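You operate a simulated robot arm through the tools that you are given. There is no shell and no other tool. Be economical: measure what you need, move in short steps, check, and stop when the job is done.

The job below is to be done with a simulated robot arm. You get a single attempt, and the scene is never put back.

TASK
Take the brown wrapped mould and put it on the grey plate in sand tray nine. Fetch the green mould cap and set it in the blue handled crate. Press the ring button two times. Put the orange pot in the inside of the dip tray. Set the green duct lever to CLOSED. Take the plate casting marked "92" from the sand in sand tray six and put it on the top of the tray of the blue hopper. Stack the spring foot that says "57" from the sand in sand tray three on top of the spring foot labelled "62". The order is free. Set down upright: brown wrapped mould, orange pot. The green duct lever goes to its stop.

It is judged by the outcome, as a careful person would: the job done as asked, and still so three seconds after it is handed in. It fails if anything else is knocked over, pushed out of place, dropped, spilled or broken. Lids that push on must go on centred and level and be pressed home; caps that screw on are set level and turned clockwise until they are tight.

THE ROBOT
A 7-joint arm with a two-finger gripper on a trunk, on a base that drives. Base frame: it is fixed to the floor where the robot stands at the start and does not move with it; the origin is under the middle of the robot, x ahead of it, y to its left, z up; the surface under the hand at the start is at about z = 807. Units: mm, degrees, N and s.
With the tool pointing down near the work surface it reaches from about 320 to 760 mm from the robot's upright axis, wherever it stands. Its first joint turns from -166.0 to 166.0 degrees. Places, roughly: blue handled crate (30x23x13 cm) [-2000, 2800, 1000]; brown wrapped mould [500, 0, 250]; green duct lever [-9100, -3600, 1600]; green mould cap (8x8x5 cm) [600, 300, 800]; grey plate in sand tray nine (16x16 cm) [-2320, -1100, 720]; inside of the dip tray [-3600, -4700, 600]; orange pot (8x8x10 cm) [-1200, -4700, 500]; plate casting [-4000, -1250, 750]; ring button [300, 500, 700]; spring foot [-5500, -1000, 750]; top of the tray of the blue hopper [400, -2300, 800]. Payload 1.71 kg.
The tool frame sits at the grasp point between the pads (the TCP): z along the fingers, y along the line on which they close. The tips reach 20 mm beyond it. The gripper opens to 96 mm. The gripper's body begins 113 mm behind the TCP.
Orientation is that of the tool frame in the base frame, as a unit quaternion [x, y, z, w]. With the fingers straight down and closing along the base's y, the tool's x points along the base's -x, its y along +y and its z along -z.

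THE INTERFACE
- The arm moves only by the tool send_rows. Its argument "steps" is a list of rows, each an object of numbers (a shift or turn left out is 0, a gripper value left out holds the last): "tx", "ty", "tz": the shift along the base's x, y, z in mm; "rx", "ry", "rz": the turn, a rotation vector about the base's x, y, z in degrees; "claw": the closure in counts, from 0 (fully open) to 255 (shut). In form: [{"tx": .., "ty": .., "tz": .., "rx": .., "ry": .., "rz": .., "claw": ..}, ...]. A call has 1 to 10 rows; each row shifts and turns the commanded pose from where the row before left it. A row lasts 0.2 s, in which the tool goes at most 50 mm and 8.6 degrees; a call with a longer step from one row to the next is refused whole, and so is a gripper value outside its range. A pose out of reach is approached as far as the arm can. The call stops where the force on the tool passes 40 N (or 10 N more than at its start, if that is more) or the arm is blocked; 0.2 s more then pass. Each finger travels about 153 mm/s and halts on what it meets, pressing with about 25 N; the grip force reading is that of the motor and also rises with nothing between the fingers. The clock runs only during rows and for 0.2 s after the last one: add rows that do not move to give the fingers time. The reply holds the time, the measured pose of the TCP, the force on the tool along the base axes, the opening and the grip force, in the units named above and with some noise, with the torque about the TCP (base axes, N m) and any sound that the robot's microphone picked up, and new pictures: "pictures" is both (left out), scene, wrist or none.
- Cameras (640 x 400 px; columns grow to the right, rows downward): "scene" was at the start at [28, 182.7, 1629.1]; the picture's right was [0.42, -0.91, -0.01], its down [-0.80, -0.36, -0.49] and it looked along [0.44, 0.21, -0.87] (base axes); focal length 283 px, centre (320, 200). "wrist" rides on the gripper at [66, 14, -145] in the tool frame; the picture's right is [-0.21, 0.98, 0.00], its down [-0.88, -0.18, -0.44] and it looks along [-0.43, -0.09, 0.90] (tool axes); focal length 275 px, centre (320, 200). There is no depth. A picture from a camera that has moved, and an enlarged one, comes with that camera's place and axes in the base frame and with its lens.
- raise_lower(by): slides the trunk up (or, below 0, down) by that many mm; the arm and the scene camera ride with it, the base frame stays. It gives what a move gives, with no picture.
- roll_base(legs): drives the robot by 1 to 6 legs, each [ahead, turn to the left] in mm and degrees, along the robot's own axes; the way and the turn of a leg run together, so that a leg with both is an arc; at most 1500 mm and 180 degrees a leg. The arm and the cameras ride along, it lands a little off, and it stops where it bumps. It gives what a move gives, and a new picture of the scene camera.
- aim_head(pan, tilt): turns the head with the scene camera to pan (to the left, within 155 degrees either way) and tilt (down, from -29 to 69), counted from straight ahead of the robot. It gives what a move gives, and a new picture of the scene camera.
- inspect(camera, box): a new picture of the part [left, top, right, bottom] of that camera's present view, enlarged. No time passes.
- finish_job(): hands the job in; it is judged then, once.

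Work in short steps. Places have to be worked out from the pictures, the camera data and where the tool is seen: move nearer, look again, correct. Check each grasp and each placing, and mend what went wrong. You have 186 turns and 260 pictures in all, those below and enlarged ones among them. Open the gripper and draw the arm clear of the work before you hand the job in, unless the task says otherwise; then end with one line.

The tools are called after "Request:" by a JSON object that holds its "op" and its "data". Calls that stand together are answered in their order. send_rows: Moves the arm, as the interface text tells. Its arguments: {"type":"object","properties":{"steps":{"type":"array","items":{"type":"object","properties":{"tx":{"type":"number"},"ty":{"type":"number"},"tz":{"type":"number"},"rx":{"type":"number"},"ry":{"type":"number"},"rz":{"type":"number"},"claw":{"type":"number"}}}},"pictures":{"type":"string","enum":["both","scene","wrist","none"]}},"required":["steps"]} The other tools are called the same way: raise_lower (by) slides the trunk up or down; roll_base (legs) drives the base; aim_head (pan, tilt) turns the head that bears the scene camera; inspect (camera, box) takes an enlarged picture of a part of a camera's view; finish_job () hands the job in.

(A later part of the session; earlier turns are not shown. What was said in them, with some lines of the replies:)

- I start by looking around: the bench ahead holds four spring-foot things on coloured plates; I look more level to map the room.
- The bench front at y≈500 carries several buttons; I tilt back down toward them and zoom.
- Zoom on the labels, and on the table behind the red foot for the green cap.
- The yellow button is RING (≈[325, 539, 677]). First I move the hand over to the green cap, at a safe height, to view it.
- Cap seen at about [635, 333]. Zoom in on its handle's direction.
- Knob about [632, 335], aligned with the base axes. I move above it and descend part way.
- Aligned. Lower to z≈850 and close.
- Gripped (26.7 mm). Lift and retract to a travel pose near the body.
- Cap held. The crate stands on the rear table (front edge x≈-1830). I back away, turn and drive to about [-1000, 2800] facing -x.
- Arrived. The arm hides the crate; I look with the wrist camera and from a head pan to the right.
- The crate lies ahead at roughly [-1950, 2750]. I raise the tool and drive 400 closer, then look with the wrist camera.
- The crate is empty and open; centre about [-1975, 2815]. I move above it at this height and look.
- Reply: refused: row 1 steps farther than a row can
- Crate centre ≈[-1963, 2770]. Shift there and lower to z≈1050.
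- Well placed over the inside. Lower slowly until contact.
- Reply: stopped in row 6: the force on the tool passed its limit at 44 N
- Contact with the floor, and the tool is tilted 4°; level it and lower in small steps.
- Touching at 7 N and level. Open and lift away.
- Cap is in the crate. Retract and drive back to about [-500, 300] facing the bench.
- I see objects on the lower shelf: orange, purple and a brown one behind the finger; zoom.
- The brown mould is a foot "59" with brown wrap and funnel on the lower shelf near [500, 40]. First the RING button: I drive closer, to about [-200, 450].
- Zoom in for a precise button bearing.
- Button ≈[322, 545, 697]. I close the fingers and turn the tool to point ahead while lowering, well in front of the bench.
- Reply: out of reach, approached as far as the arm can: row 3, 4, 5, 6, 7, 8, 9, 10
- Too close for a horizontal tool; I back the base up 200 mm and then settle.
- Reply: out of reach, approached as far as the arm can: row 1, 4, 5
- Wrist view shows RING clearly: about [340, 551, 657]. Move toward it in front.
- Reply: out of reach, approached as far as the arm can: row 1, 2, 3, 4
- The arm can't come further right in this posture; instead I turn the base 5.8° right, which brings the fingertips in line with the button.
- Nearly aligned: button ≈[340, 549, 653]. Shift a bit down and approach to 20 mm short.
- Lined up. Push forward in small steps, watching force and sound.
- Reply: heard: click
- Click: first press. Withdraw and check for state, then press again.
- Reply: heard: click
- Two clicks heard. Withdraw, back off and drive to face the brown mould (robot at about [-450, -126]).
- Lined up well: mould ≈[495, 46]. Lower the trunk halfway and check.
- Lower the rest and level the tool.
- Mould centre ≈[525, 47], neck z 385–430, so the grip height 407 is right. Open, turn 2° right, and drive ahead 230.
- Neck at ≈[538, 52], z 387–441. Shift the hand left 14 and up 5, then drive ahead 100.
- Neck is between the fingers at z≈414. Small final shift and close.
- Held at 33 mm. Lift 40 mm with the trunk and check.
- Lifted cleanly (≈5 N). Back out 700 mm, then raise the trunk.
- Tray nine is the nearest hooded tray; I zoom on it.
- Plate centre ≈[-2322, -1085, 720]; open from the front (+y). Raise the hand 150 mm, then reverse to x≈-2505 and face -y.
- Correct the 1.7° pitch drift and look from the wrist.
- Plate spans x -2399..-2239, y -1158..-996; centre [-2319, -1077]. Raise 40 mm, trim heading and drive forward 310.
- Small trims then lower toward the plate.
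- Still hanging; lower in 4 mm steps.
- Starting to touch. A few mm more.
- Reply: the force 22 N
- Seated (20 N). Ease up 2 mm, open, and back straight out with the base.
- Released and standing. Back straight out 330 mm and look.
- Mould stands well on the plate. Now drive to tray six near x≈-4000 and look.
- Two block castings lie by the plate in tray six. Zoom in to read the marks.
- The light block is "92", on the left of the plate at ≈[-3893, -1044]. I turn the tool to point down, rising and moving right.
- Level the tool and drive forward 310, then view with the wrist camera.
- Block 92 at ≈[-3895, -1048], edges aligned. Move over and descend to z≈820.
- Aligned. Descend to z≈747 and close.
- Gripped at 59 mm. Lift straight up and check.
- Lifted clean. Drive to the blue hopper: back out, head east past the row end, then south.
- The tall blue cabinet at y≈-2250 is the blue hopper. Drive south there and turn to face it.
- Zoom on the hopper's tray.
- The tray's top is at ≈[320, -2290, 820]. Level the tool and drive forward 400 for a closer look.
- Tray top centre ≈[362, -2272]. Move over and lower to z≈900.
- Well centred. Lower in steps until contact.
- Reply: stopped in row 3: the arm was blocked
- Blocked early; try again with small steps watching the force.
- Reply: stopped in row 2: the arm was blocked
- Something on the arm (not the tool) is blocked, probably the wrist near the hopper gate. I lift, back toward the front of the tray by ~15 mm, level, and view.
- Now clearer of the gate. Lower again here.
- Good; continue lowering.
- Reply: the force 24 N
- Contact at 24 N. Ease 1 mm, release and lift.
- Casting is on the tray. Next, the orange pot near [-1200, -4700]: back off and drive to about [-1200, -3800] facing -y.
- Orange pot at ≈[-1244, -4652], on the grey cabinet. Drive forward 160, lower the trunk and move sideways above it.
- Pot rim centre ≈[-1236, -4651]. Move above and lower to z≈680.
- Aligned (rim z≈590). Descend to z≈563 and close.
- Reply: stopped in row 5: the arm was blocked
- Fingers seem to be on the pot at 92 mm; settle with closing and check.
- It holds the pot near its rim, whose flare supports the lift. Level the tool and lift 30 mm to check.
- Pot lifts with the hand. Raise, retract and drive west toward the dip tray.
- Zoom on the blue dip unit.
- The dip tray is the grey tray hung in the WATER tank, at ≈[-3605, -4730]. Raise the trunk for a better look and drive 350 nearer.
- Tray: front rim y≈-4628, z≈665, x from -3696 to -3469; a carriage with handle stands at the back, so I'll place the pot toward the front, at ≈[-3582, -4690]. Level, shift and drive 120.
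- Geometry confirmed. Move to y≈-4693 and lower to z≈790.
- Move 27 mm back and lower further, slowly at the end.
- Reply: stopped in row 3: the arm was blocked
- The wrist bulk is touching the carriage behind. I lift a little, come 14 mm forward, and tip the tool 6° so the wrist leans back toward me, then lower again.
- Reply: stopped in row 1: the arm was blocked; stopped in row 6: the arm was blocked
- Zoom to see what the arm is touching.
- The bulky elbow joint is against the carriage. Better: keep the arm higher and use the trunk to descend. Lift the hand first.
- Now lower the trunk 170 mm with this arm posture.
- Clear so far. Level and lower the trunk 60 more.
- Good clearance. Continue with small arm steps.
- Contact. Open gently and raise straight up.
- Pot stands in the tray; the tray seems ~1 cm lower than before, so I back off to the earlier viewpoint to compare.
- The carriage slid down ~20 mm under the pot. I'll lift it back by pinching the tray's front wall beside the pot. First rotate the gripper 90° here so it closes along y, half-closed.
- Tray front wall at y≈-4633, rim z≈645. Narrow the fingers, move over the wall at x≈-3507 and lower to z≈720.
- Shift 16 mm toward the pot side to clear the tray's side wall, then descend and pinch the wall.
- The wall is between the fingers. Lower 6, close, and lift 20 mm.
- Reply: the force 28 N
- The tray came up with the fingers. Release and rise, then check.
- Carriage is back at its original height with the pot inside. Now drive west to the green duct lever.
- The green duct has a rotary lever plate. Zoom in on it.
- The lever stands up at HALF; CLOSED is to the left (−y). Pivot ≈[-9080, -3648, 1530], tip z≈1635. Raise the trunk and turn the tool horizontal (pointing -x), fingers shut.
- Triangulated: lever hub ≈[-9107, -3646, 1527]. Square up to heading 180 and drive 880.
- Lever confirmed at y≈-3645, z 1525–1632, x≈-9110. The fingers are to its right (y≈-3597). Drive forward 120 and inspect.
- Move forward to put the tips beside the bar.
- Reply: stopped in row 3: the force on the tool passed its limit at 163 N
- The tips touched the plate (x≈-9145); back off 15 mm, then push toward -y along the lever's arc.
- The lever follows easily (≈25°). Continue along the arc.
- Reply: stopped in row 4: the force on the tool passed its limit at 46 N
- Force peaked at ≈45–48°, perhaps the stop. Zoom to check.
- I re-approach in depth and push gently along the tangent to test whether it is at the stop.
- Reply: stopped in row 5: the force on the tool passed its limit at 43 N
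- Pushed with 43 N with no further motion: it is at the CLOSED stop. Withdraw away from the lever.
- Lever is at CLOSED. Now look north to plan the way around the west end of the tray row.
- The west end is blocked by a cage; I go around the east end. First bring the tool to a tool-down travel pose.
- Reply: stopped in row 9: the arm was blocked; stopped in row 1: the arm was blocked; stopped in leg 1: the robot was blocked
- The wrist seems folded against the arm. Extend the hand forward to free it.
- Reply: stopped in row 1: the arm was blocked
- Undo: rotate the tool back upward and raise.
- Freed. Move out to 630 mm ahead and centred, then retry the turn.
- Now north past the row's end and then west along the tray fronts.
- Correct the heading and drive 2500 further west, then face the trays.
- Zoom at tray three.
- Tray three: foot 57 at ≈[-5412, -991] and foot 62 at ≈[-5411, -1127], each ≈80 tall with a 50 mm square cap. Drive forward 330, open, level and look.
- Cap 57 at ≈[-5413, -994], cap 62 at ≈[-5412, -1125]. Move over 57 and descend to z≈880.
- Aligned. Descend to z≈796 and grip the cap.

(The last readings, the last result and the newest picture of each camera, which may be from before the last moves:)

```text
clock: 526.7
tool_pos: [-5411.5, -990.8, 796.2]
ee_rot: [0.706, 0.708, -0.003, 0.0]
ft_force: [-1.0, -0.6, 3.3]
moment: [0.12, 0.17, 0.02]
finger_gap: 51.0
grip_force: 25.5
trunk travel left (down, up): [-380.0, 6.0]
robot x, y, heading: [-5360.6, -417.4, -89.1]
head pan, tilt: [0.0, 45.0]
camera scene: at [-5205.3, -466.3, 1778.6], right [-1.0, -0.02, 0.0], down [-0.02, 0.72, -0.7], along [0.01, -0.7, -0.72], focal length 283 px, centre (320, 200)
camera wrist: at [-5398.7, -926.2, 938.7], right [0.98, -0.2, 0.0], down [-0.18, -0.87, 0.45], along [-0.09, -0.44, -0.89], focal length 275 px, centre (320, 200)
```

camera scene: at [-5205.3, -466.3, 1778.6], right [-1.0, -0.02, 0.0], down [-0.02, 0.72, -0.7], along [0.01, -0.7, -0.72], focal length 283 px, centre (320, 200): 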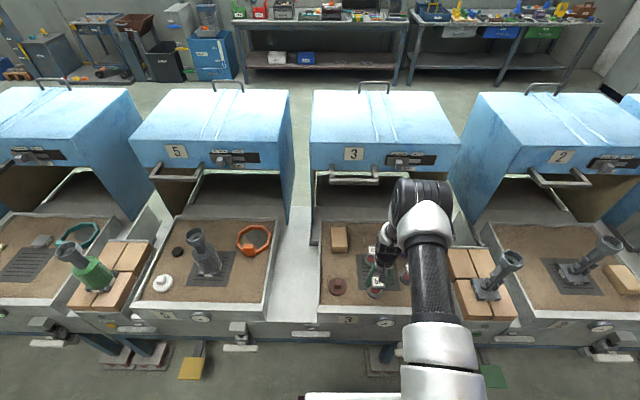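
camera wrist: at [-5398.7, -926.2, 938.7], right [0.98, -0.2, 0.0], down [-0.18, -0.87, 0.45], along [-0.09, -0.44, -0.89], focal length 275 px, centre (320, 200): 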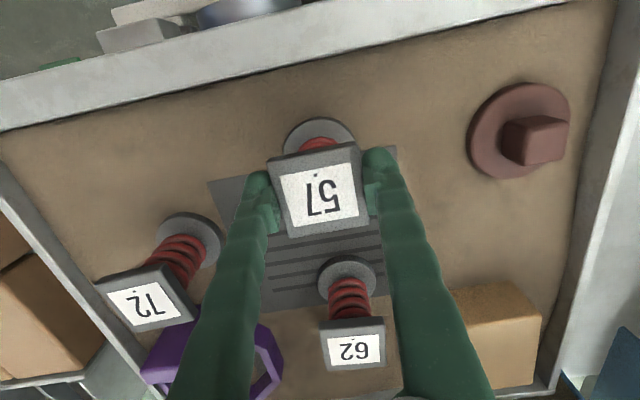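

Gripped at 51 mm. Lift 130 mm and check the foot hangs straight.

Request:
{"op": "send_rows", "data": {"steps": [{"tz": 10}, {"tz": 20}, {"tz": 40}, {"tz": 40}, {"tz": 40}, {}], "pictures": "wrist"}}

Request:
{"op": "inspect", "data": {"camera": "scene", "box": [330, 210, 442, 300]}}

```text
clock: 528.1
tool_pos: [-5412.4, -992.4, 945.9]
ee_rot: [0.707, 0.707, -0.002, 0.001]
ft_force: [0.4, -0.4, -3.3]
moment: [0.07, 0.0, -0.01]
finger_gap: 51.0
grip_force: 24.7
trunk travel left (down, up): [-380.0, 6.0]
robot x, y, heading: [-5360.0, -417.8, -88.8]
head pan, tilt: [0.0, 45.0]
camera wrist: at [-5398.5, -926.5, 1089.4], right [0.98, -0.2, 0.0], down [-0.18, -0.88, 0.45], along [-0.09, -0.44, -0.89], focal length 275 px, centre (320, 200)
```

wrist: 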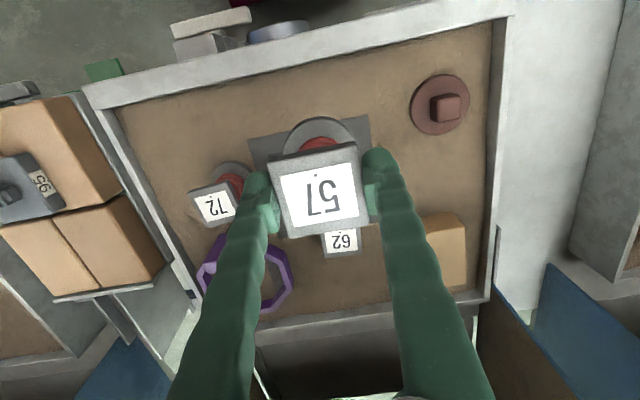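

```text
4.44 times, centred on (386, 255) of scene
camera zoom: at [-5205.3, -467.8, 1778.4], right [-1.0, -0.02, 0.0], down [-0.02, 0.72, -0.69], along [0.01, -0.69, -0.72], focal length 1260 px, centre (27, -44)
```

zoom: 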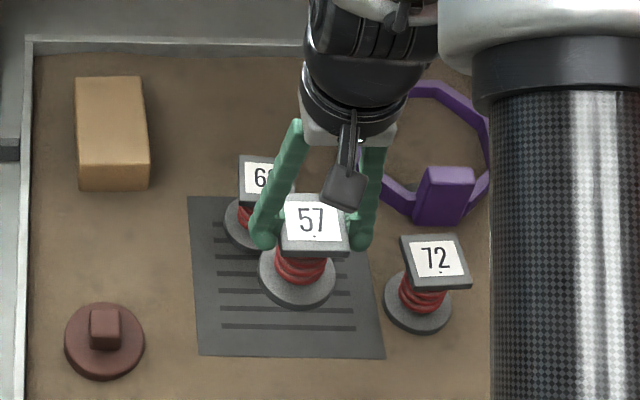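

Foot hangs straight. Move it above 62: dy ≈ -135, then check alignment.

Request:
{"op": "send_rows", "data": {"steps": [{"ty": -45}, {"ty": -45}, {"ty": -45}, {}], "pictures": "wrist"}}

Request:
{"op": "inspect", "data": {"camera": "scene", "box": [330, 190, 442, 280]}}

```text
clock: 529.1
tool_pos: [-5411.1, -1125.2, 943.9]
ee_rot: [0.705, 0.709, -0.002, 0.001]
ft_force: [0.1, 0.3, -2.9]
moment: [0.01, -0.02, -0.02]
finger_gap: 50.6
grip_force: 25.0
trunk travel left (down, up): [-380.0, 6.0]
robot x, y, heading: [-5362.3, -419.1, -88.8]
head pan, tilt: [0.0, 45.0]
camera wrist: at [-5398.8, -1059.7, 1087.6], right [0.98, -0.2, 0.0], down [-0.18, -0.88, 0.45], along [-0.09, -0.44, -0.89], focal length 275 px, centre (320, 200)
```

wrist: 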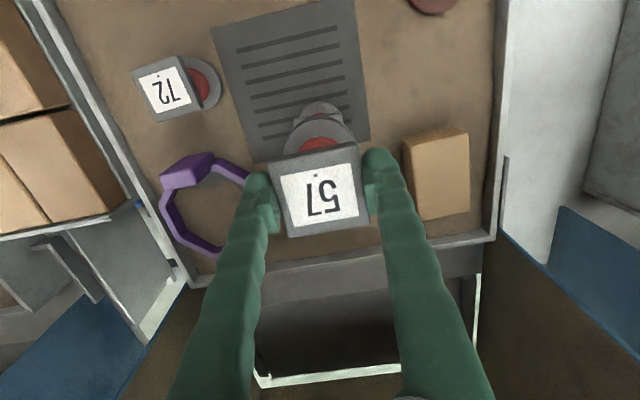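

```text
4.44 times, centred on (386, 235) of scene
camera zoom: at [-5205.3, -465.2, 1778.6], right [-1.0, -0.02, 0.0], down [-0.02, 0.72, -0.7], along [0.01, -0.7, -0.72], focal length 1260 px, centre (27, 44)
```

zoom: 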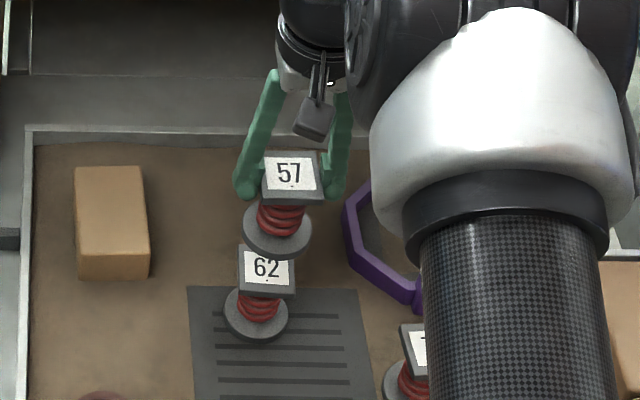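

Scene rays show 62's centre is ≈8 mm further back and 2 mm in -x. Correct, lower to z≈892 and recheck.

Request:
{"op": "send_rows", "data": {"steps": [{"ty": -7.5, "tx": -2.5}, {"tz": -25}, {"tz": -27}, {}], "pictures": "wrist"}}

Request:
{"op": "inspect", "data": {"camera": "scene", "box": [346, 210, 410, 260]}}

```text
clock: 529.7
tool_pos: [-5413.9, -1120.4, 939.4]
ee_rot: [0.707, 0.707, -0.008, 0.006]
ft_force: [-0.3, 1.5, -3.1]
moment: [-0.06, 0.02, -0.01]
finger_gap: 50.8
grip_force: 25.2
trunk travel left (down, up): [-380.0, 6.0]
robot x, y, heading: [-5364.0, -421.0, -88.5]
head pan, tilt: [0.0, 45.0]
stopped in row 2: the arm was blocked; the commanded pose is now the measured one
camera wrist: at [-5402.3, -1051.5, 1081.3], right [0.98, -0.2, 0.0], down [-0.18, -0.87, 0.46], along [-0.09, -0.45, -0.89], focal length 275 px, centre (320, 200)
```

wrist: 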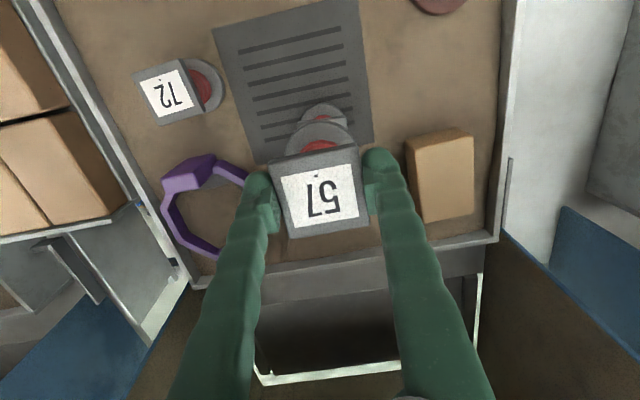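

```text
8.00 times, centred on (378, 235) of scene
camera zoom: at [-5205.1, -464.6, 1778.7], right [-1.0, -0.02, 0.0], down [-0.02, 0.72, -0.7], along [0.01, -0.7, -0.72], focal length 2267 px, centre (-144, -80)
```

zoom: 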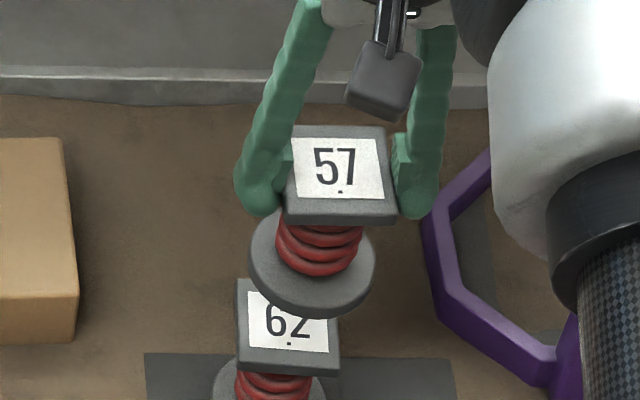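

Arm bulk is meeting the hood again. As before: raise the arm posture and descend with the trunk.

Request:
{"op": "send_rows", "data": {"steps": [{"tz": 40, "ty": 10}, {"tz": 45}, {"tz": 45}, {"tz": 45, "rx": 0.9}, {}], "pictures": "none"}}

Request:
{"op": "raise_lower", "data": {"by": -190}}

Request:
{"op": "send_rows", "data": {"steps": [{}]}}

```text
clock: 530.9
tool_pos: [-5416.9, -1113.4, 1110.0]
ee_rot: [0.707, 0.707, 0.0, 0.0]
ft_force: [-0.2, 0.2, -2.9]
moment: [0.01, -0.01, 0.03]
finger_gap: 50.6
grip_force: 25.6
trunk travel left (down, up): [-380.0, 6.0]
robot x, y, heading: [-5360.0, -420.3, -88.8]
head pan, tilt: [0.0, 45.0]
```

```text
clock: 533.0
tool_pos: [-5415.8, -1113.0, 921.6]
ee_rot: [0.706, 0.708, -0.001, 0.0]
ft_force: [0.2, -0.6, -3.0]
moment: [0.0, -0.02, 0.02]
finger_gap: 50.8
grip_force: 25.9
trunk travel left (down, up): [-190.0, 196.0]
robot x, y, heading: [-5357.3, -418.4, -88.6]
head pan, tilt: [0.0, 45.0]
```

```text
clock: 533.4
tool_pos: [-5416.4, -1111.9, 921.9]
ee_rot: [0.706, 0.708, -0.002, 0.0]
ft_force: [1.0, -0.4, -3.8]
moment: [0.04, 0.0, -0.01]
finger_gap: 50.7
grip_force: 24.7
trunk travel left (down, up): [-190.0, 196.0]
robot x, y, heading: [-5362.6, -421.4, -89.0]
head pan, tilt: [0.0, 45.0]
camera scene: at [-5205.3, -463.7, 1588.9], right [-1.0, -0.02, 0.0], down [-0.02, 0.72, -0.69], along [0.01, -0.69, -0.72], focal length 283 px, centre (320, 200)
camera wrist: at [-5403.2, -1046.8, 1065.1], right [0.98, -0.2, 0.0], down [-0.18, -0.88, 0.45], along [-0.09, -0.44, -0.89], focal length 275 px, centre (320, 200)
```

scene: 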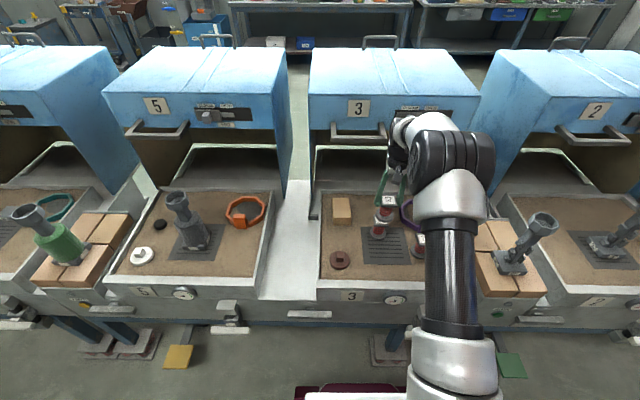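
wrist: 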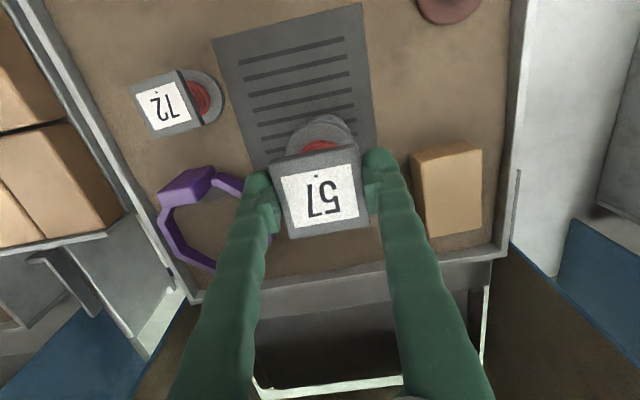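

Move to the stacking position (y≈-1132.5) cautiously.

Request:
{"op": "send_rows", "data": {"steps": [{"ty": -10, "tx": 2}, {"ty": -10, "tx": 1}, {}], "pictures": "none"}}

Request:
{"op": "inspect", "data": {"camera": "scene", "box": [346, 180, 410, 240]}}

Request:
{"op": "inspect", "data": {"camera": "scene", "box": [310, 90, 438, 200]}}

```text
clock: 534.2
tool_pos: [-5413.9, -1132.5, 922.5]
ee_rot: [0.707, 0.708, -0.002, 0.0]
ft_force: [0.4, -0.8, -2.6]
moment: [-0.01, -0.02, 0.04]
finger_gap: 50.8
grip_force: 24.9
trunk travel left (down, up): [-190.0, 196.0]
robot x, y, heading: [-5360.7, -419.6, -88.9]
head pan, tilt: [0.0, 45.0]
```

```text
6.67 times, centred on (378, 210) of scene
camera zoom: at [-5205.3, -463.6, 1588.9], right [-1.0, -0.02, 0.0], down [-0.02, 0.72, -0.7], along [0.01, -0.69, -0.72], focal length 1890 px, centre (-67, 133)
```

zoom: 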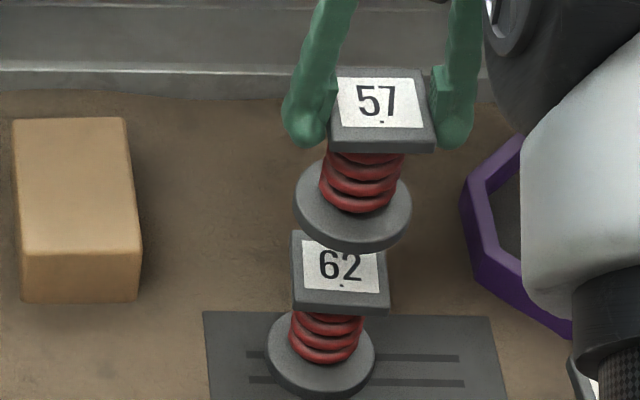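

```text
3.64 times, centred on (374, 145) of scene
camera zoom: at [-5205.3, -463.6, 1588.9], right [-1.0, -0.02, 0.0], down [-0.02, 0.72, -0.7], along [0.01, -0.69, -0.72], focal length 1031 px, centre (124, 400)
```

zoom: 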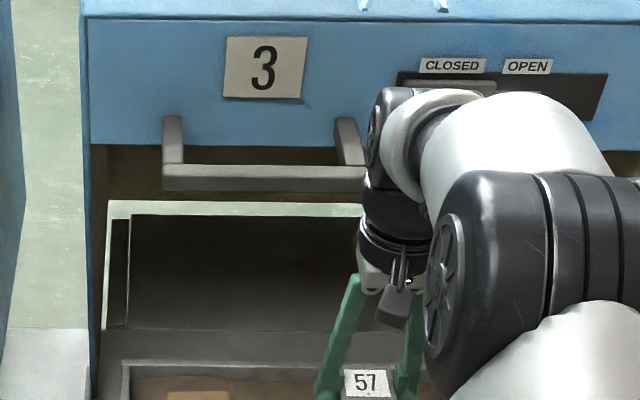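

Alignment is within ~2 mm. Lower slowly with small arm steps.

Request:
{"op": "send_rows", "data": {"steps": [{"tz": -8, "tx": -1}, {"tz": -8}, {"tz": -6}, {"tz": -6}, {}], "pictures": "none"}}

Request:
{"op": "inspect", "data": {"camera": "scene", "box": [346, 190, 410, 240]}}

```text
clock: 535.4
tool_pos: [-5415.5, -1131.7, 893.7]
ee_rot: [0.707, 0.708, -0.001, 0.0]
ft_force: [0.4, 0.6, -2.7]
moment: [0.02, 0.01, -0.04]
finger_gap: 50.5
grip_force: 25.2
trunk travel left (down, up): [-190.0, 196.0]
robot x, y, heading: [-5364.5, -420.1, -88.9]
head pan, tilt: [0.0, 45.0]
```

```text
8.00 times, centred on (378, 215) of scene
camera zoom: at [-5205.3, -463.7, 1588.9], right [-1.0, -0.02, 0.0], down [-0.02, 0.72, -0.69], along [0.01, -0.69, -0.72], focal length 2267 px, centre (-144, 80)
```

zoom: 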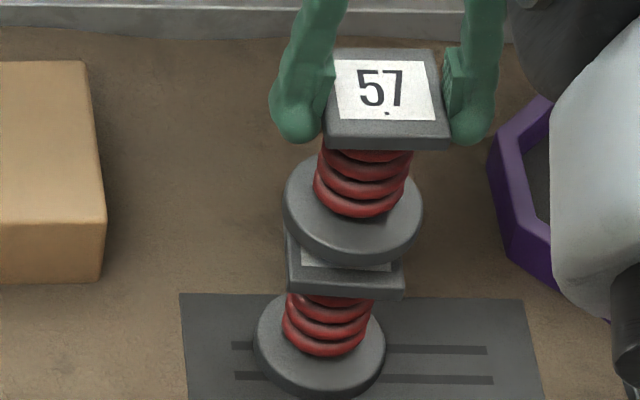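

Request:
{"op": "send_rows", "data": {"steps": [{"tz": -4}, {"tz": -4}, {"tz": -3}, {"tz": -3}, {}], "pictures": "none"}}

Request:
{"op": "inspect", "data": {"camera": "scene", "box": [346, 190, 410, 240]}}

```text
clock: 536.6
tool_pos: [-5414.1, -1132.1, 879.7]
ee_rot: [0.706, 0.708, -0.001, 0.0]
ft_force: [0.3, -0.1, -2.0]
moment: [0.06, 0.02, -0.04]
finger_gap: 50.5
grip_force: 25.1
trunk travel left (down, up): [-190.0, 196.0]
robot x, y, heading: [-5360.4, -418.6, -88.7]
head pan, tilt: [0.0, 45.0]
```

```text
8.00 times, centred on (378, 215) of scene
camera zoom: at [-5205.2, -463.6, 1588.9], right [-1.0, -0.02, 0.0], down [-0.02, 0.72, -0.69], along [0.01, -0.69, -0.72], focal length 2267 px, centre (-144, 80)
```

zoom: 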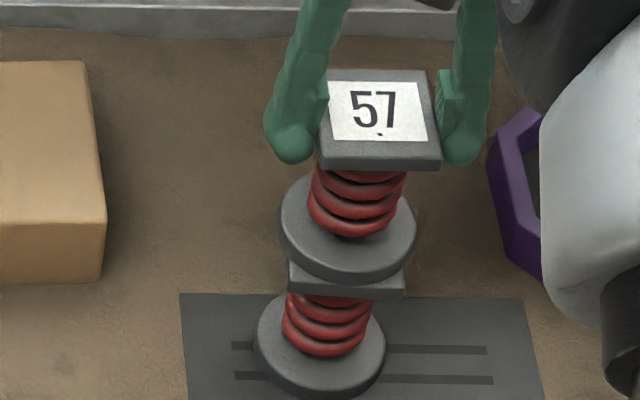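

Request:
{"op": "send_rows", "data": {"steps": [{"tz": -2}, {"tz": -2}, {"tz": -2}, {}], "pictures": "none"}}

```text
clock: 537.6
tool_pos: [-5414.9, -1134.0, 877.2]
ee_rot: [0.706, 0.708, -0.003, 0.002]
ft_force: [1.5, -5.3, 27.5]
moment: [0.04, -0.12, -0.23]
finger_gap: 51.5
grip_force: 25.3
trunk travel left (down, up): [-190.0, 196.0]
robot x, y, heading: [-5358.3, -418.7, -88.7]
head pan, tilt: [0.0, 45.0]
```

Seated with 27 N. Ease 2 mm and check before opening.

Request:
{"op": "send_rows", "data": {"steps": [{"tz": 2.5, "ty": 1}, {}], "pictures": "none"}}

Request:
{"op": "inspect", "data": {"camera": "scene", "box": [346, 190, 410, 240]}}

```text
clock: 538.2
tool_pos: [-5412.8, -1130.7, 875.5]
ee_rot: [0.706, 0.708, -0.002, 0.0]
ft_force: [0.3, -6.8, 15.3]
moment: [-0.51, 0.1, 0.03]
finger_gap: 51.2
grip_force: 25.0
trunk travel left (down, up): [-190.0, 196.0]
robot x, y, heading: [-5361.2, -419.2, -88.9]
head pan, tilt: [0.0, 45.0]
```

```text
8.00 times, centred on (378, 215) of scene
camera zoom: at [-5205.1, -462.4, 1588.9], right [-1.0, -0.02, 0.0], down [-0.02, 0.72, -0.7], along [0.01, -0.7, -0.72], focal length 2267 px, centre (-144, 80)
```

zoom: 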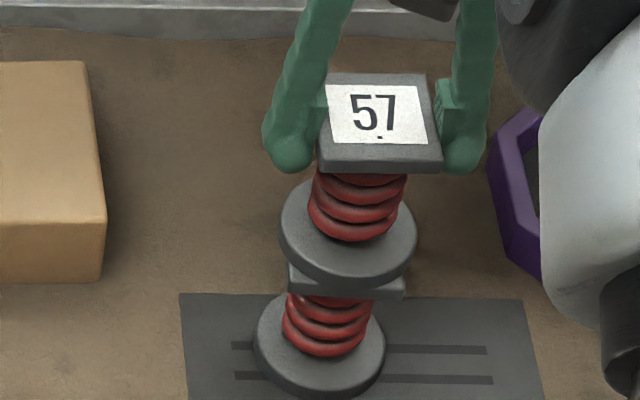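

Request:
{"op": "send_rows", "data": {"steps": [{"tz": 2, "ty": -1}, {}], "pictures": "none"}}

```text
clock: 538.8
tool_pos: [-5413.5, -1132.0, 875.6]
ee_rot: [0.707, 0.707, 0.001, -0.002]
ft_force: [-0.4, -0.2, -4.0]
moment: [-0.01, -0.01, 0.0]
finger_gap: 51.2
grip_force: 25.1
trunk travel left (down, up): [-190.0, 196.0]
robot x, y, heading: [-5359.5, -419.3, -89.0]
head pan, tilt: [0.0, 45.0]
```

Nearly unloaded; lower 1.5 mm and open, then rise straight.

Request:
{"op": "send_rows", "data": {"steps": [{"tz": -1.5}, {}, {"claw": 100}, {"claw": 80}, {"claw": 80}], "pictures": "wrist"}}

Request:
{"op": "inspect", "data": {"camera": "scene", "box": [346, 190, 410, 240]}}

```text
clock: 540.0
tool_pos: [-5413.2, -1132.0, 875.9]
ee_rot: [0.706, 0.708, -0.001, 0.0]
ft_force: [0.2, 0.0, 0.2]
moment: [0.02, 0.01, 0.01]
finger_gap: 65.9
grip_force: 0.1
trunk travel left (down, up): [-190.0, 196.0]
robot x, y, heading: [-5361.8, -418.6, -88.7]
head pan, tilt: [0.0, 45.0]
camera wrist: at [-5401.0, -1066.7, 1020.1], right [0.98, -0.2, 0.0], down [-0.18, -0.88, 0.45], along [-0.09, -0.44, -0.89], focal length 275 px, centre (320, 200)
```

wrist: 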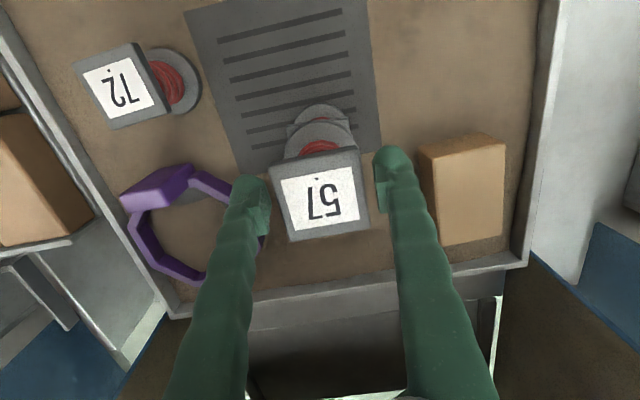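

```text
8.00 times, centred on (378, 215) of scene
camera zoom: at [-5205.2, -463.4, 1588.9], right [-1.0, -0.02, 0.0], down [-0.02, 0.72, -0.7], along [0.01, -0.69, -0.72], focal length 2267 px, centre (-144, 80)
```

zoom: 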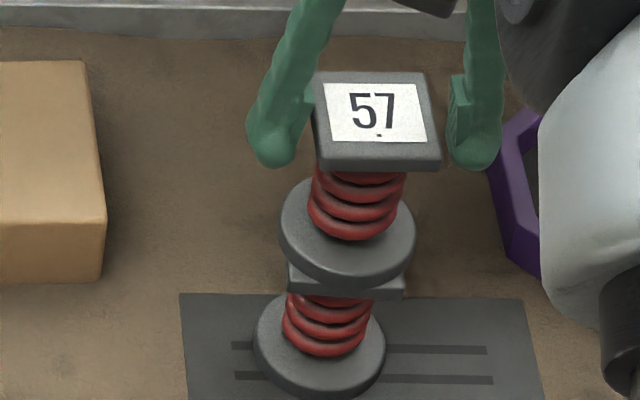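

It stands on 62. Rise straight up and then check.

Request:
{"op": "send_rows", "data": {"steps": [{"tx": -1, "claw": 50}, {"tz": 8}, {"tz": 12}, {"tz": 14}, {"tz": 14}, {}], "pictures": "none"}}

Request:
{"op": "raise_lower", "data": {"by": 150}}

Request:
{"op": "roll_base", "data": {"legs": [[-300, 0]]}}

Request:
{"op": "inspect", "data": {"camera": "scene", "box": [310, 160, 438, 240]}}

```text
clock: 541.4
tool_pos: [-5414.3, -1134.0, 925.0]
ee_rot: [0.706, 0.708, -0.001, 0.001]
ft_force: [-0.1, 0.5, 0.2]
moment: [0.01, -0.03, 0.0]
finger_gap: 77.5
grip_force: 0.1
trunk travel left (down, up): [-190.0, 196.0]
robot x, y, heading: [-5362.5, -419.6, -88.6]
head pan, tilt: [0.0, 45.0]
```

```text
clock: 543.1
tool_pos: [-5416.4, -1134.2, 1074.9]
ee_rot: [0.707, 0.708, -0.001, 0.0]
ft_force: [-0.3, 0.3, -0.6]
moment: [0.01, -0.01, 0.01]
finger_gap: 77.0
grip_force: 0.2
trunk travel left (down, up): [-340.0, 46.0]
robot x, y, heading: [-5364.5, -414.1, -88.8]
head pan, tilt: [0.0, 45.0]
```

```text
clock: 545.3
tool_pos: [-5418.2, -826.5, 1075.7]
ee_rot: [0.705, 0.71, -0.002, 0.001]
ft_force: [-0.2, 1.2, 0.3]
moment: [-0.07, 0.01, 0.0]
finger_gap: 77.1
grip_force: 0.0
trunk travel left (down, up): [-340.0, 46.0]
robot x, y, heading: [-5366.1, -113.9, -88.4]
head pan, tilt: [0.0, 45.0]
camera scene: at [-5212.1, -156.6, 1739.0], right [-1.0, -0.03, 0.0], down [-0.02, 0.72, -0.7], along [0.02, -0.7, -0.72], focal length 283 px, centre (320, 200)
```

scene: 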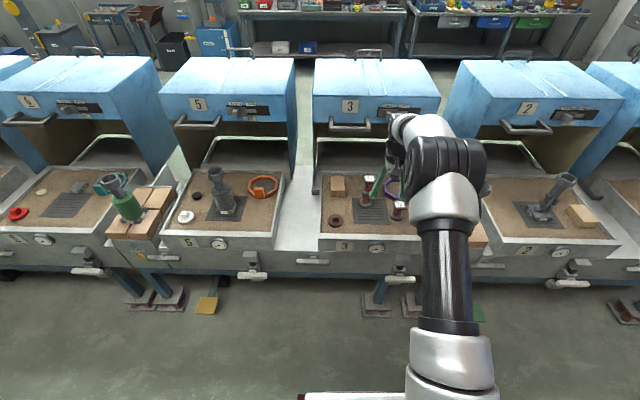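

```text
5.00 times, centred on (374, 200) of scene
camera zoom: at [-5212.1, -156.6, 1739.0], right [-1.0, -0.03, 0.0], down [-0.02, 0.72, -0.7], along [0.02, -0.7, -0.72], focal length 1417 px, centre (50, 200)
```

zoom: 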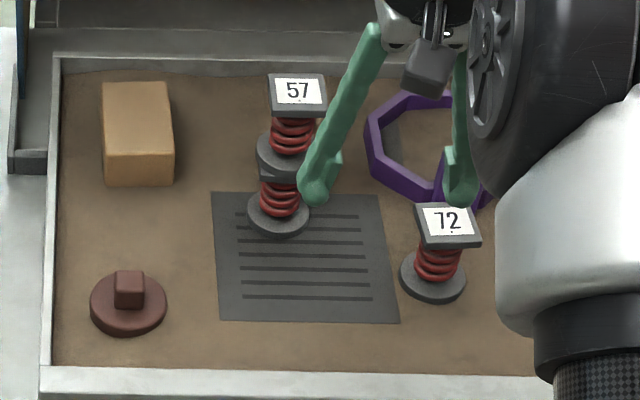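

Stack stands. Check that the hood's vent slider wasn't disturbed.

Request:
{"op": "inspect", "data": {"camera": "scene", "box": [150, 85, 470, 135]}}

Request:
{"op": "roll_base", "data": {"legs": [[0, 20]]}}

Request:
{"op": "inspect", "data": {"camera": "scene", "box": [400, 60, 640, 260]}}

```text
2.00 times, centred on (310, 110) of scene
camera zoom: at [-5212.1, -156.6, 1739.0], right [-1.0, -0.03, 0.0], down [-0.02, 0.72, -0.7], along [0.02, -0.7, -0.72], focal length 567 px, centre (340, 380)
```

zoom: 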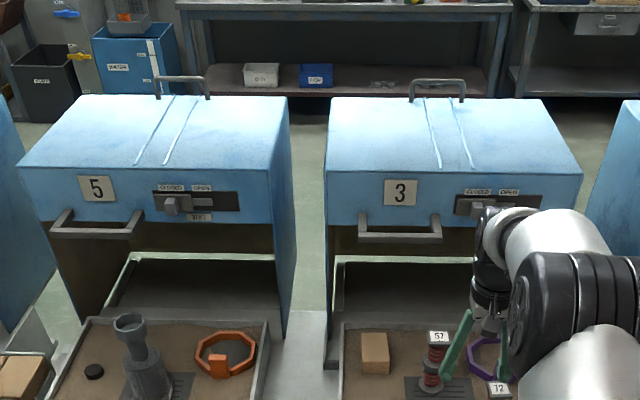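

```text
clock: 547.0
tool_pos: [-5179.8, -788.1, 1084.9]
ee_rot: [0.573, 0.819, -0.006, 0.007]
ft_force: [1.2, 0.5, 0.0]
moment: [-0.03, 0.0, 0.03]
finger_gap: 77.2
grip_force: 0.2
trunk travel left (down, up): [-340.0, 46.0]
robot x, y, heading: [-5369.5, -114.8, -68.9]
head pan, tilt: [0.0, 45.0]
camera scene: at [-5205.7, -103.5, 1738.9], right [-0.93, -0.36, 0.0], down [-0.26, 0.67, -0.7], along [0.25, -0.65, -0.72], focal length 283 px, centre (320, 200)
```

scene: 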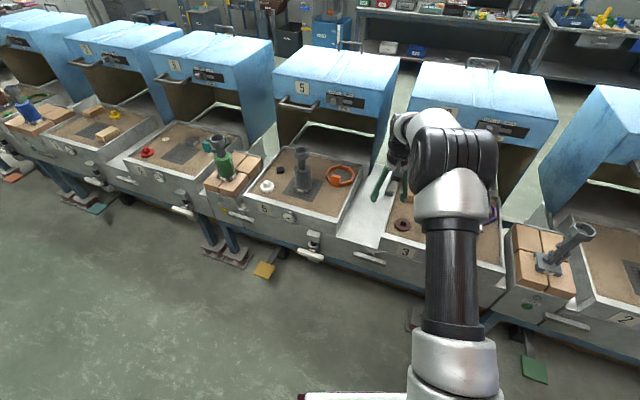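

```text
2.00 times, centred on (520, 160) of scene
camera zoom: at [-5205.7, -103.5, 1738.9], right [-0.93, -0.36, 0.0], down [-0.26, 0.67, -0.7], along [0.25, -0.65, -0.72], focal length 567 px, centre (-80, 280)
```

zoom: 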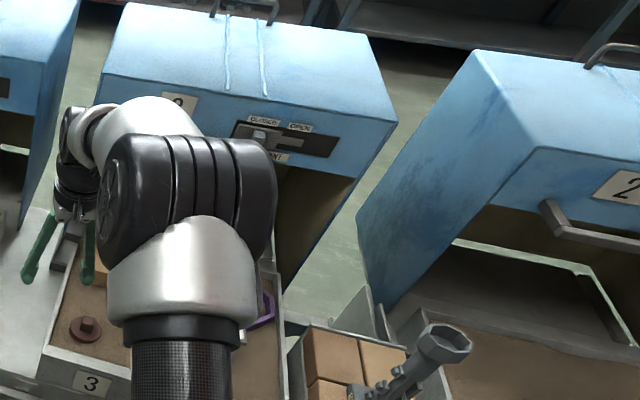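

All vents are at CLOSED like the others and the stack stands. Back the arm clear, then hand in.

Request:
{"op": "roll_base", "data": {"legs": [[-250, 0]]}}

Request:
{"op": "finish_job", "data": {}}

```text
clock: 548.9
tool_pos: [-5275.8, -538.0, 1098.3]
ee_rot: [0.572, 0.82, -0.01, 0.013]
ft_force: [0.3, 0.0, 0.2]
moment: [-0.03, 0.01, 0.02]
finger_gap: 77.2
grip_force: 0.0
trunk travel left (down, up): [-340.0, 46.0]
robot x, y, heading: [-5462.5, 121.0, -68.8]
head pan, tilt: [0.0, 45.0]
camera scene: at [-5297.7, 131.7, 1739.0], right [-0.93, -0.36, 0.0], down [-0.26, 0.67, -0.7], along [0.25, -0.65, -0.72], focal length 283 px, centre (320, 200)
```

scene: 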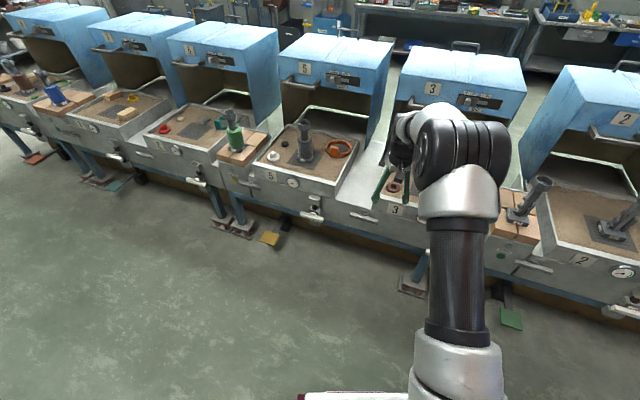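

```text
The job is handed in.
```

All seven parts are done and the job is handed in; while I set the orange pot down the dip-tray carriage slid down about 20 mm, so I lifted it back to its original height, and the arm briefly bumped the blue hopper, the dip carriage and the tray-three hood with nothing visibly out of place.
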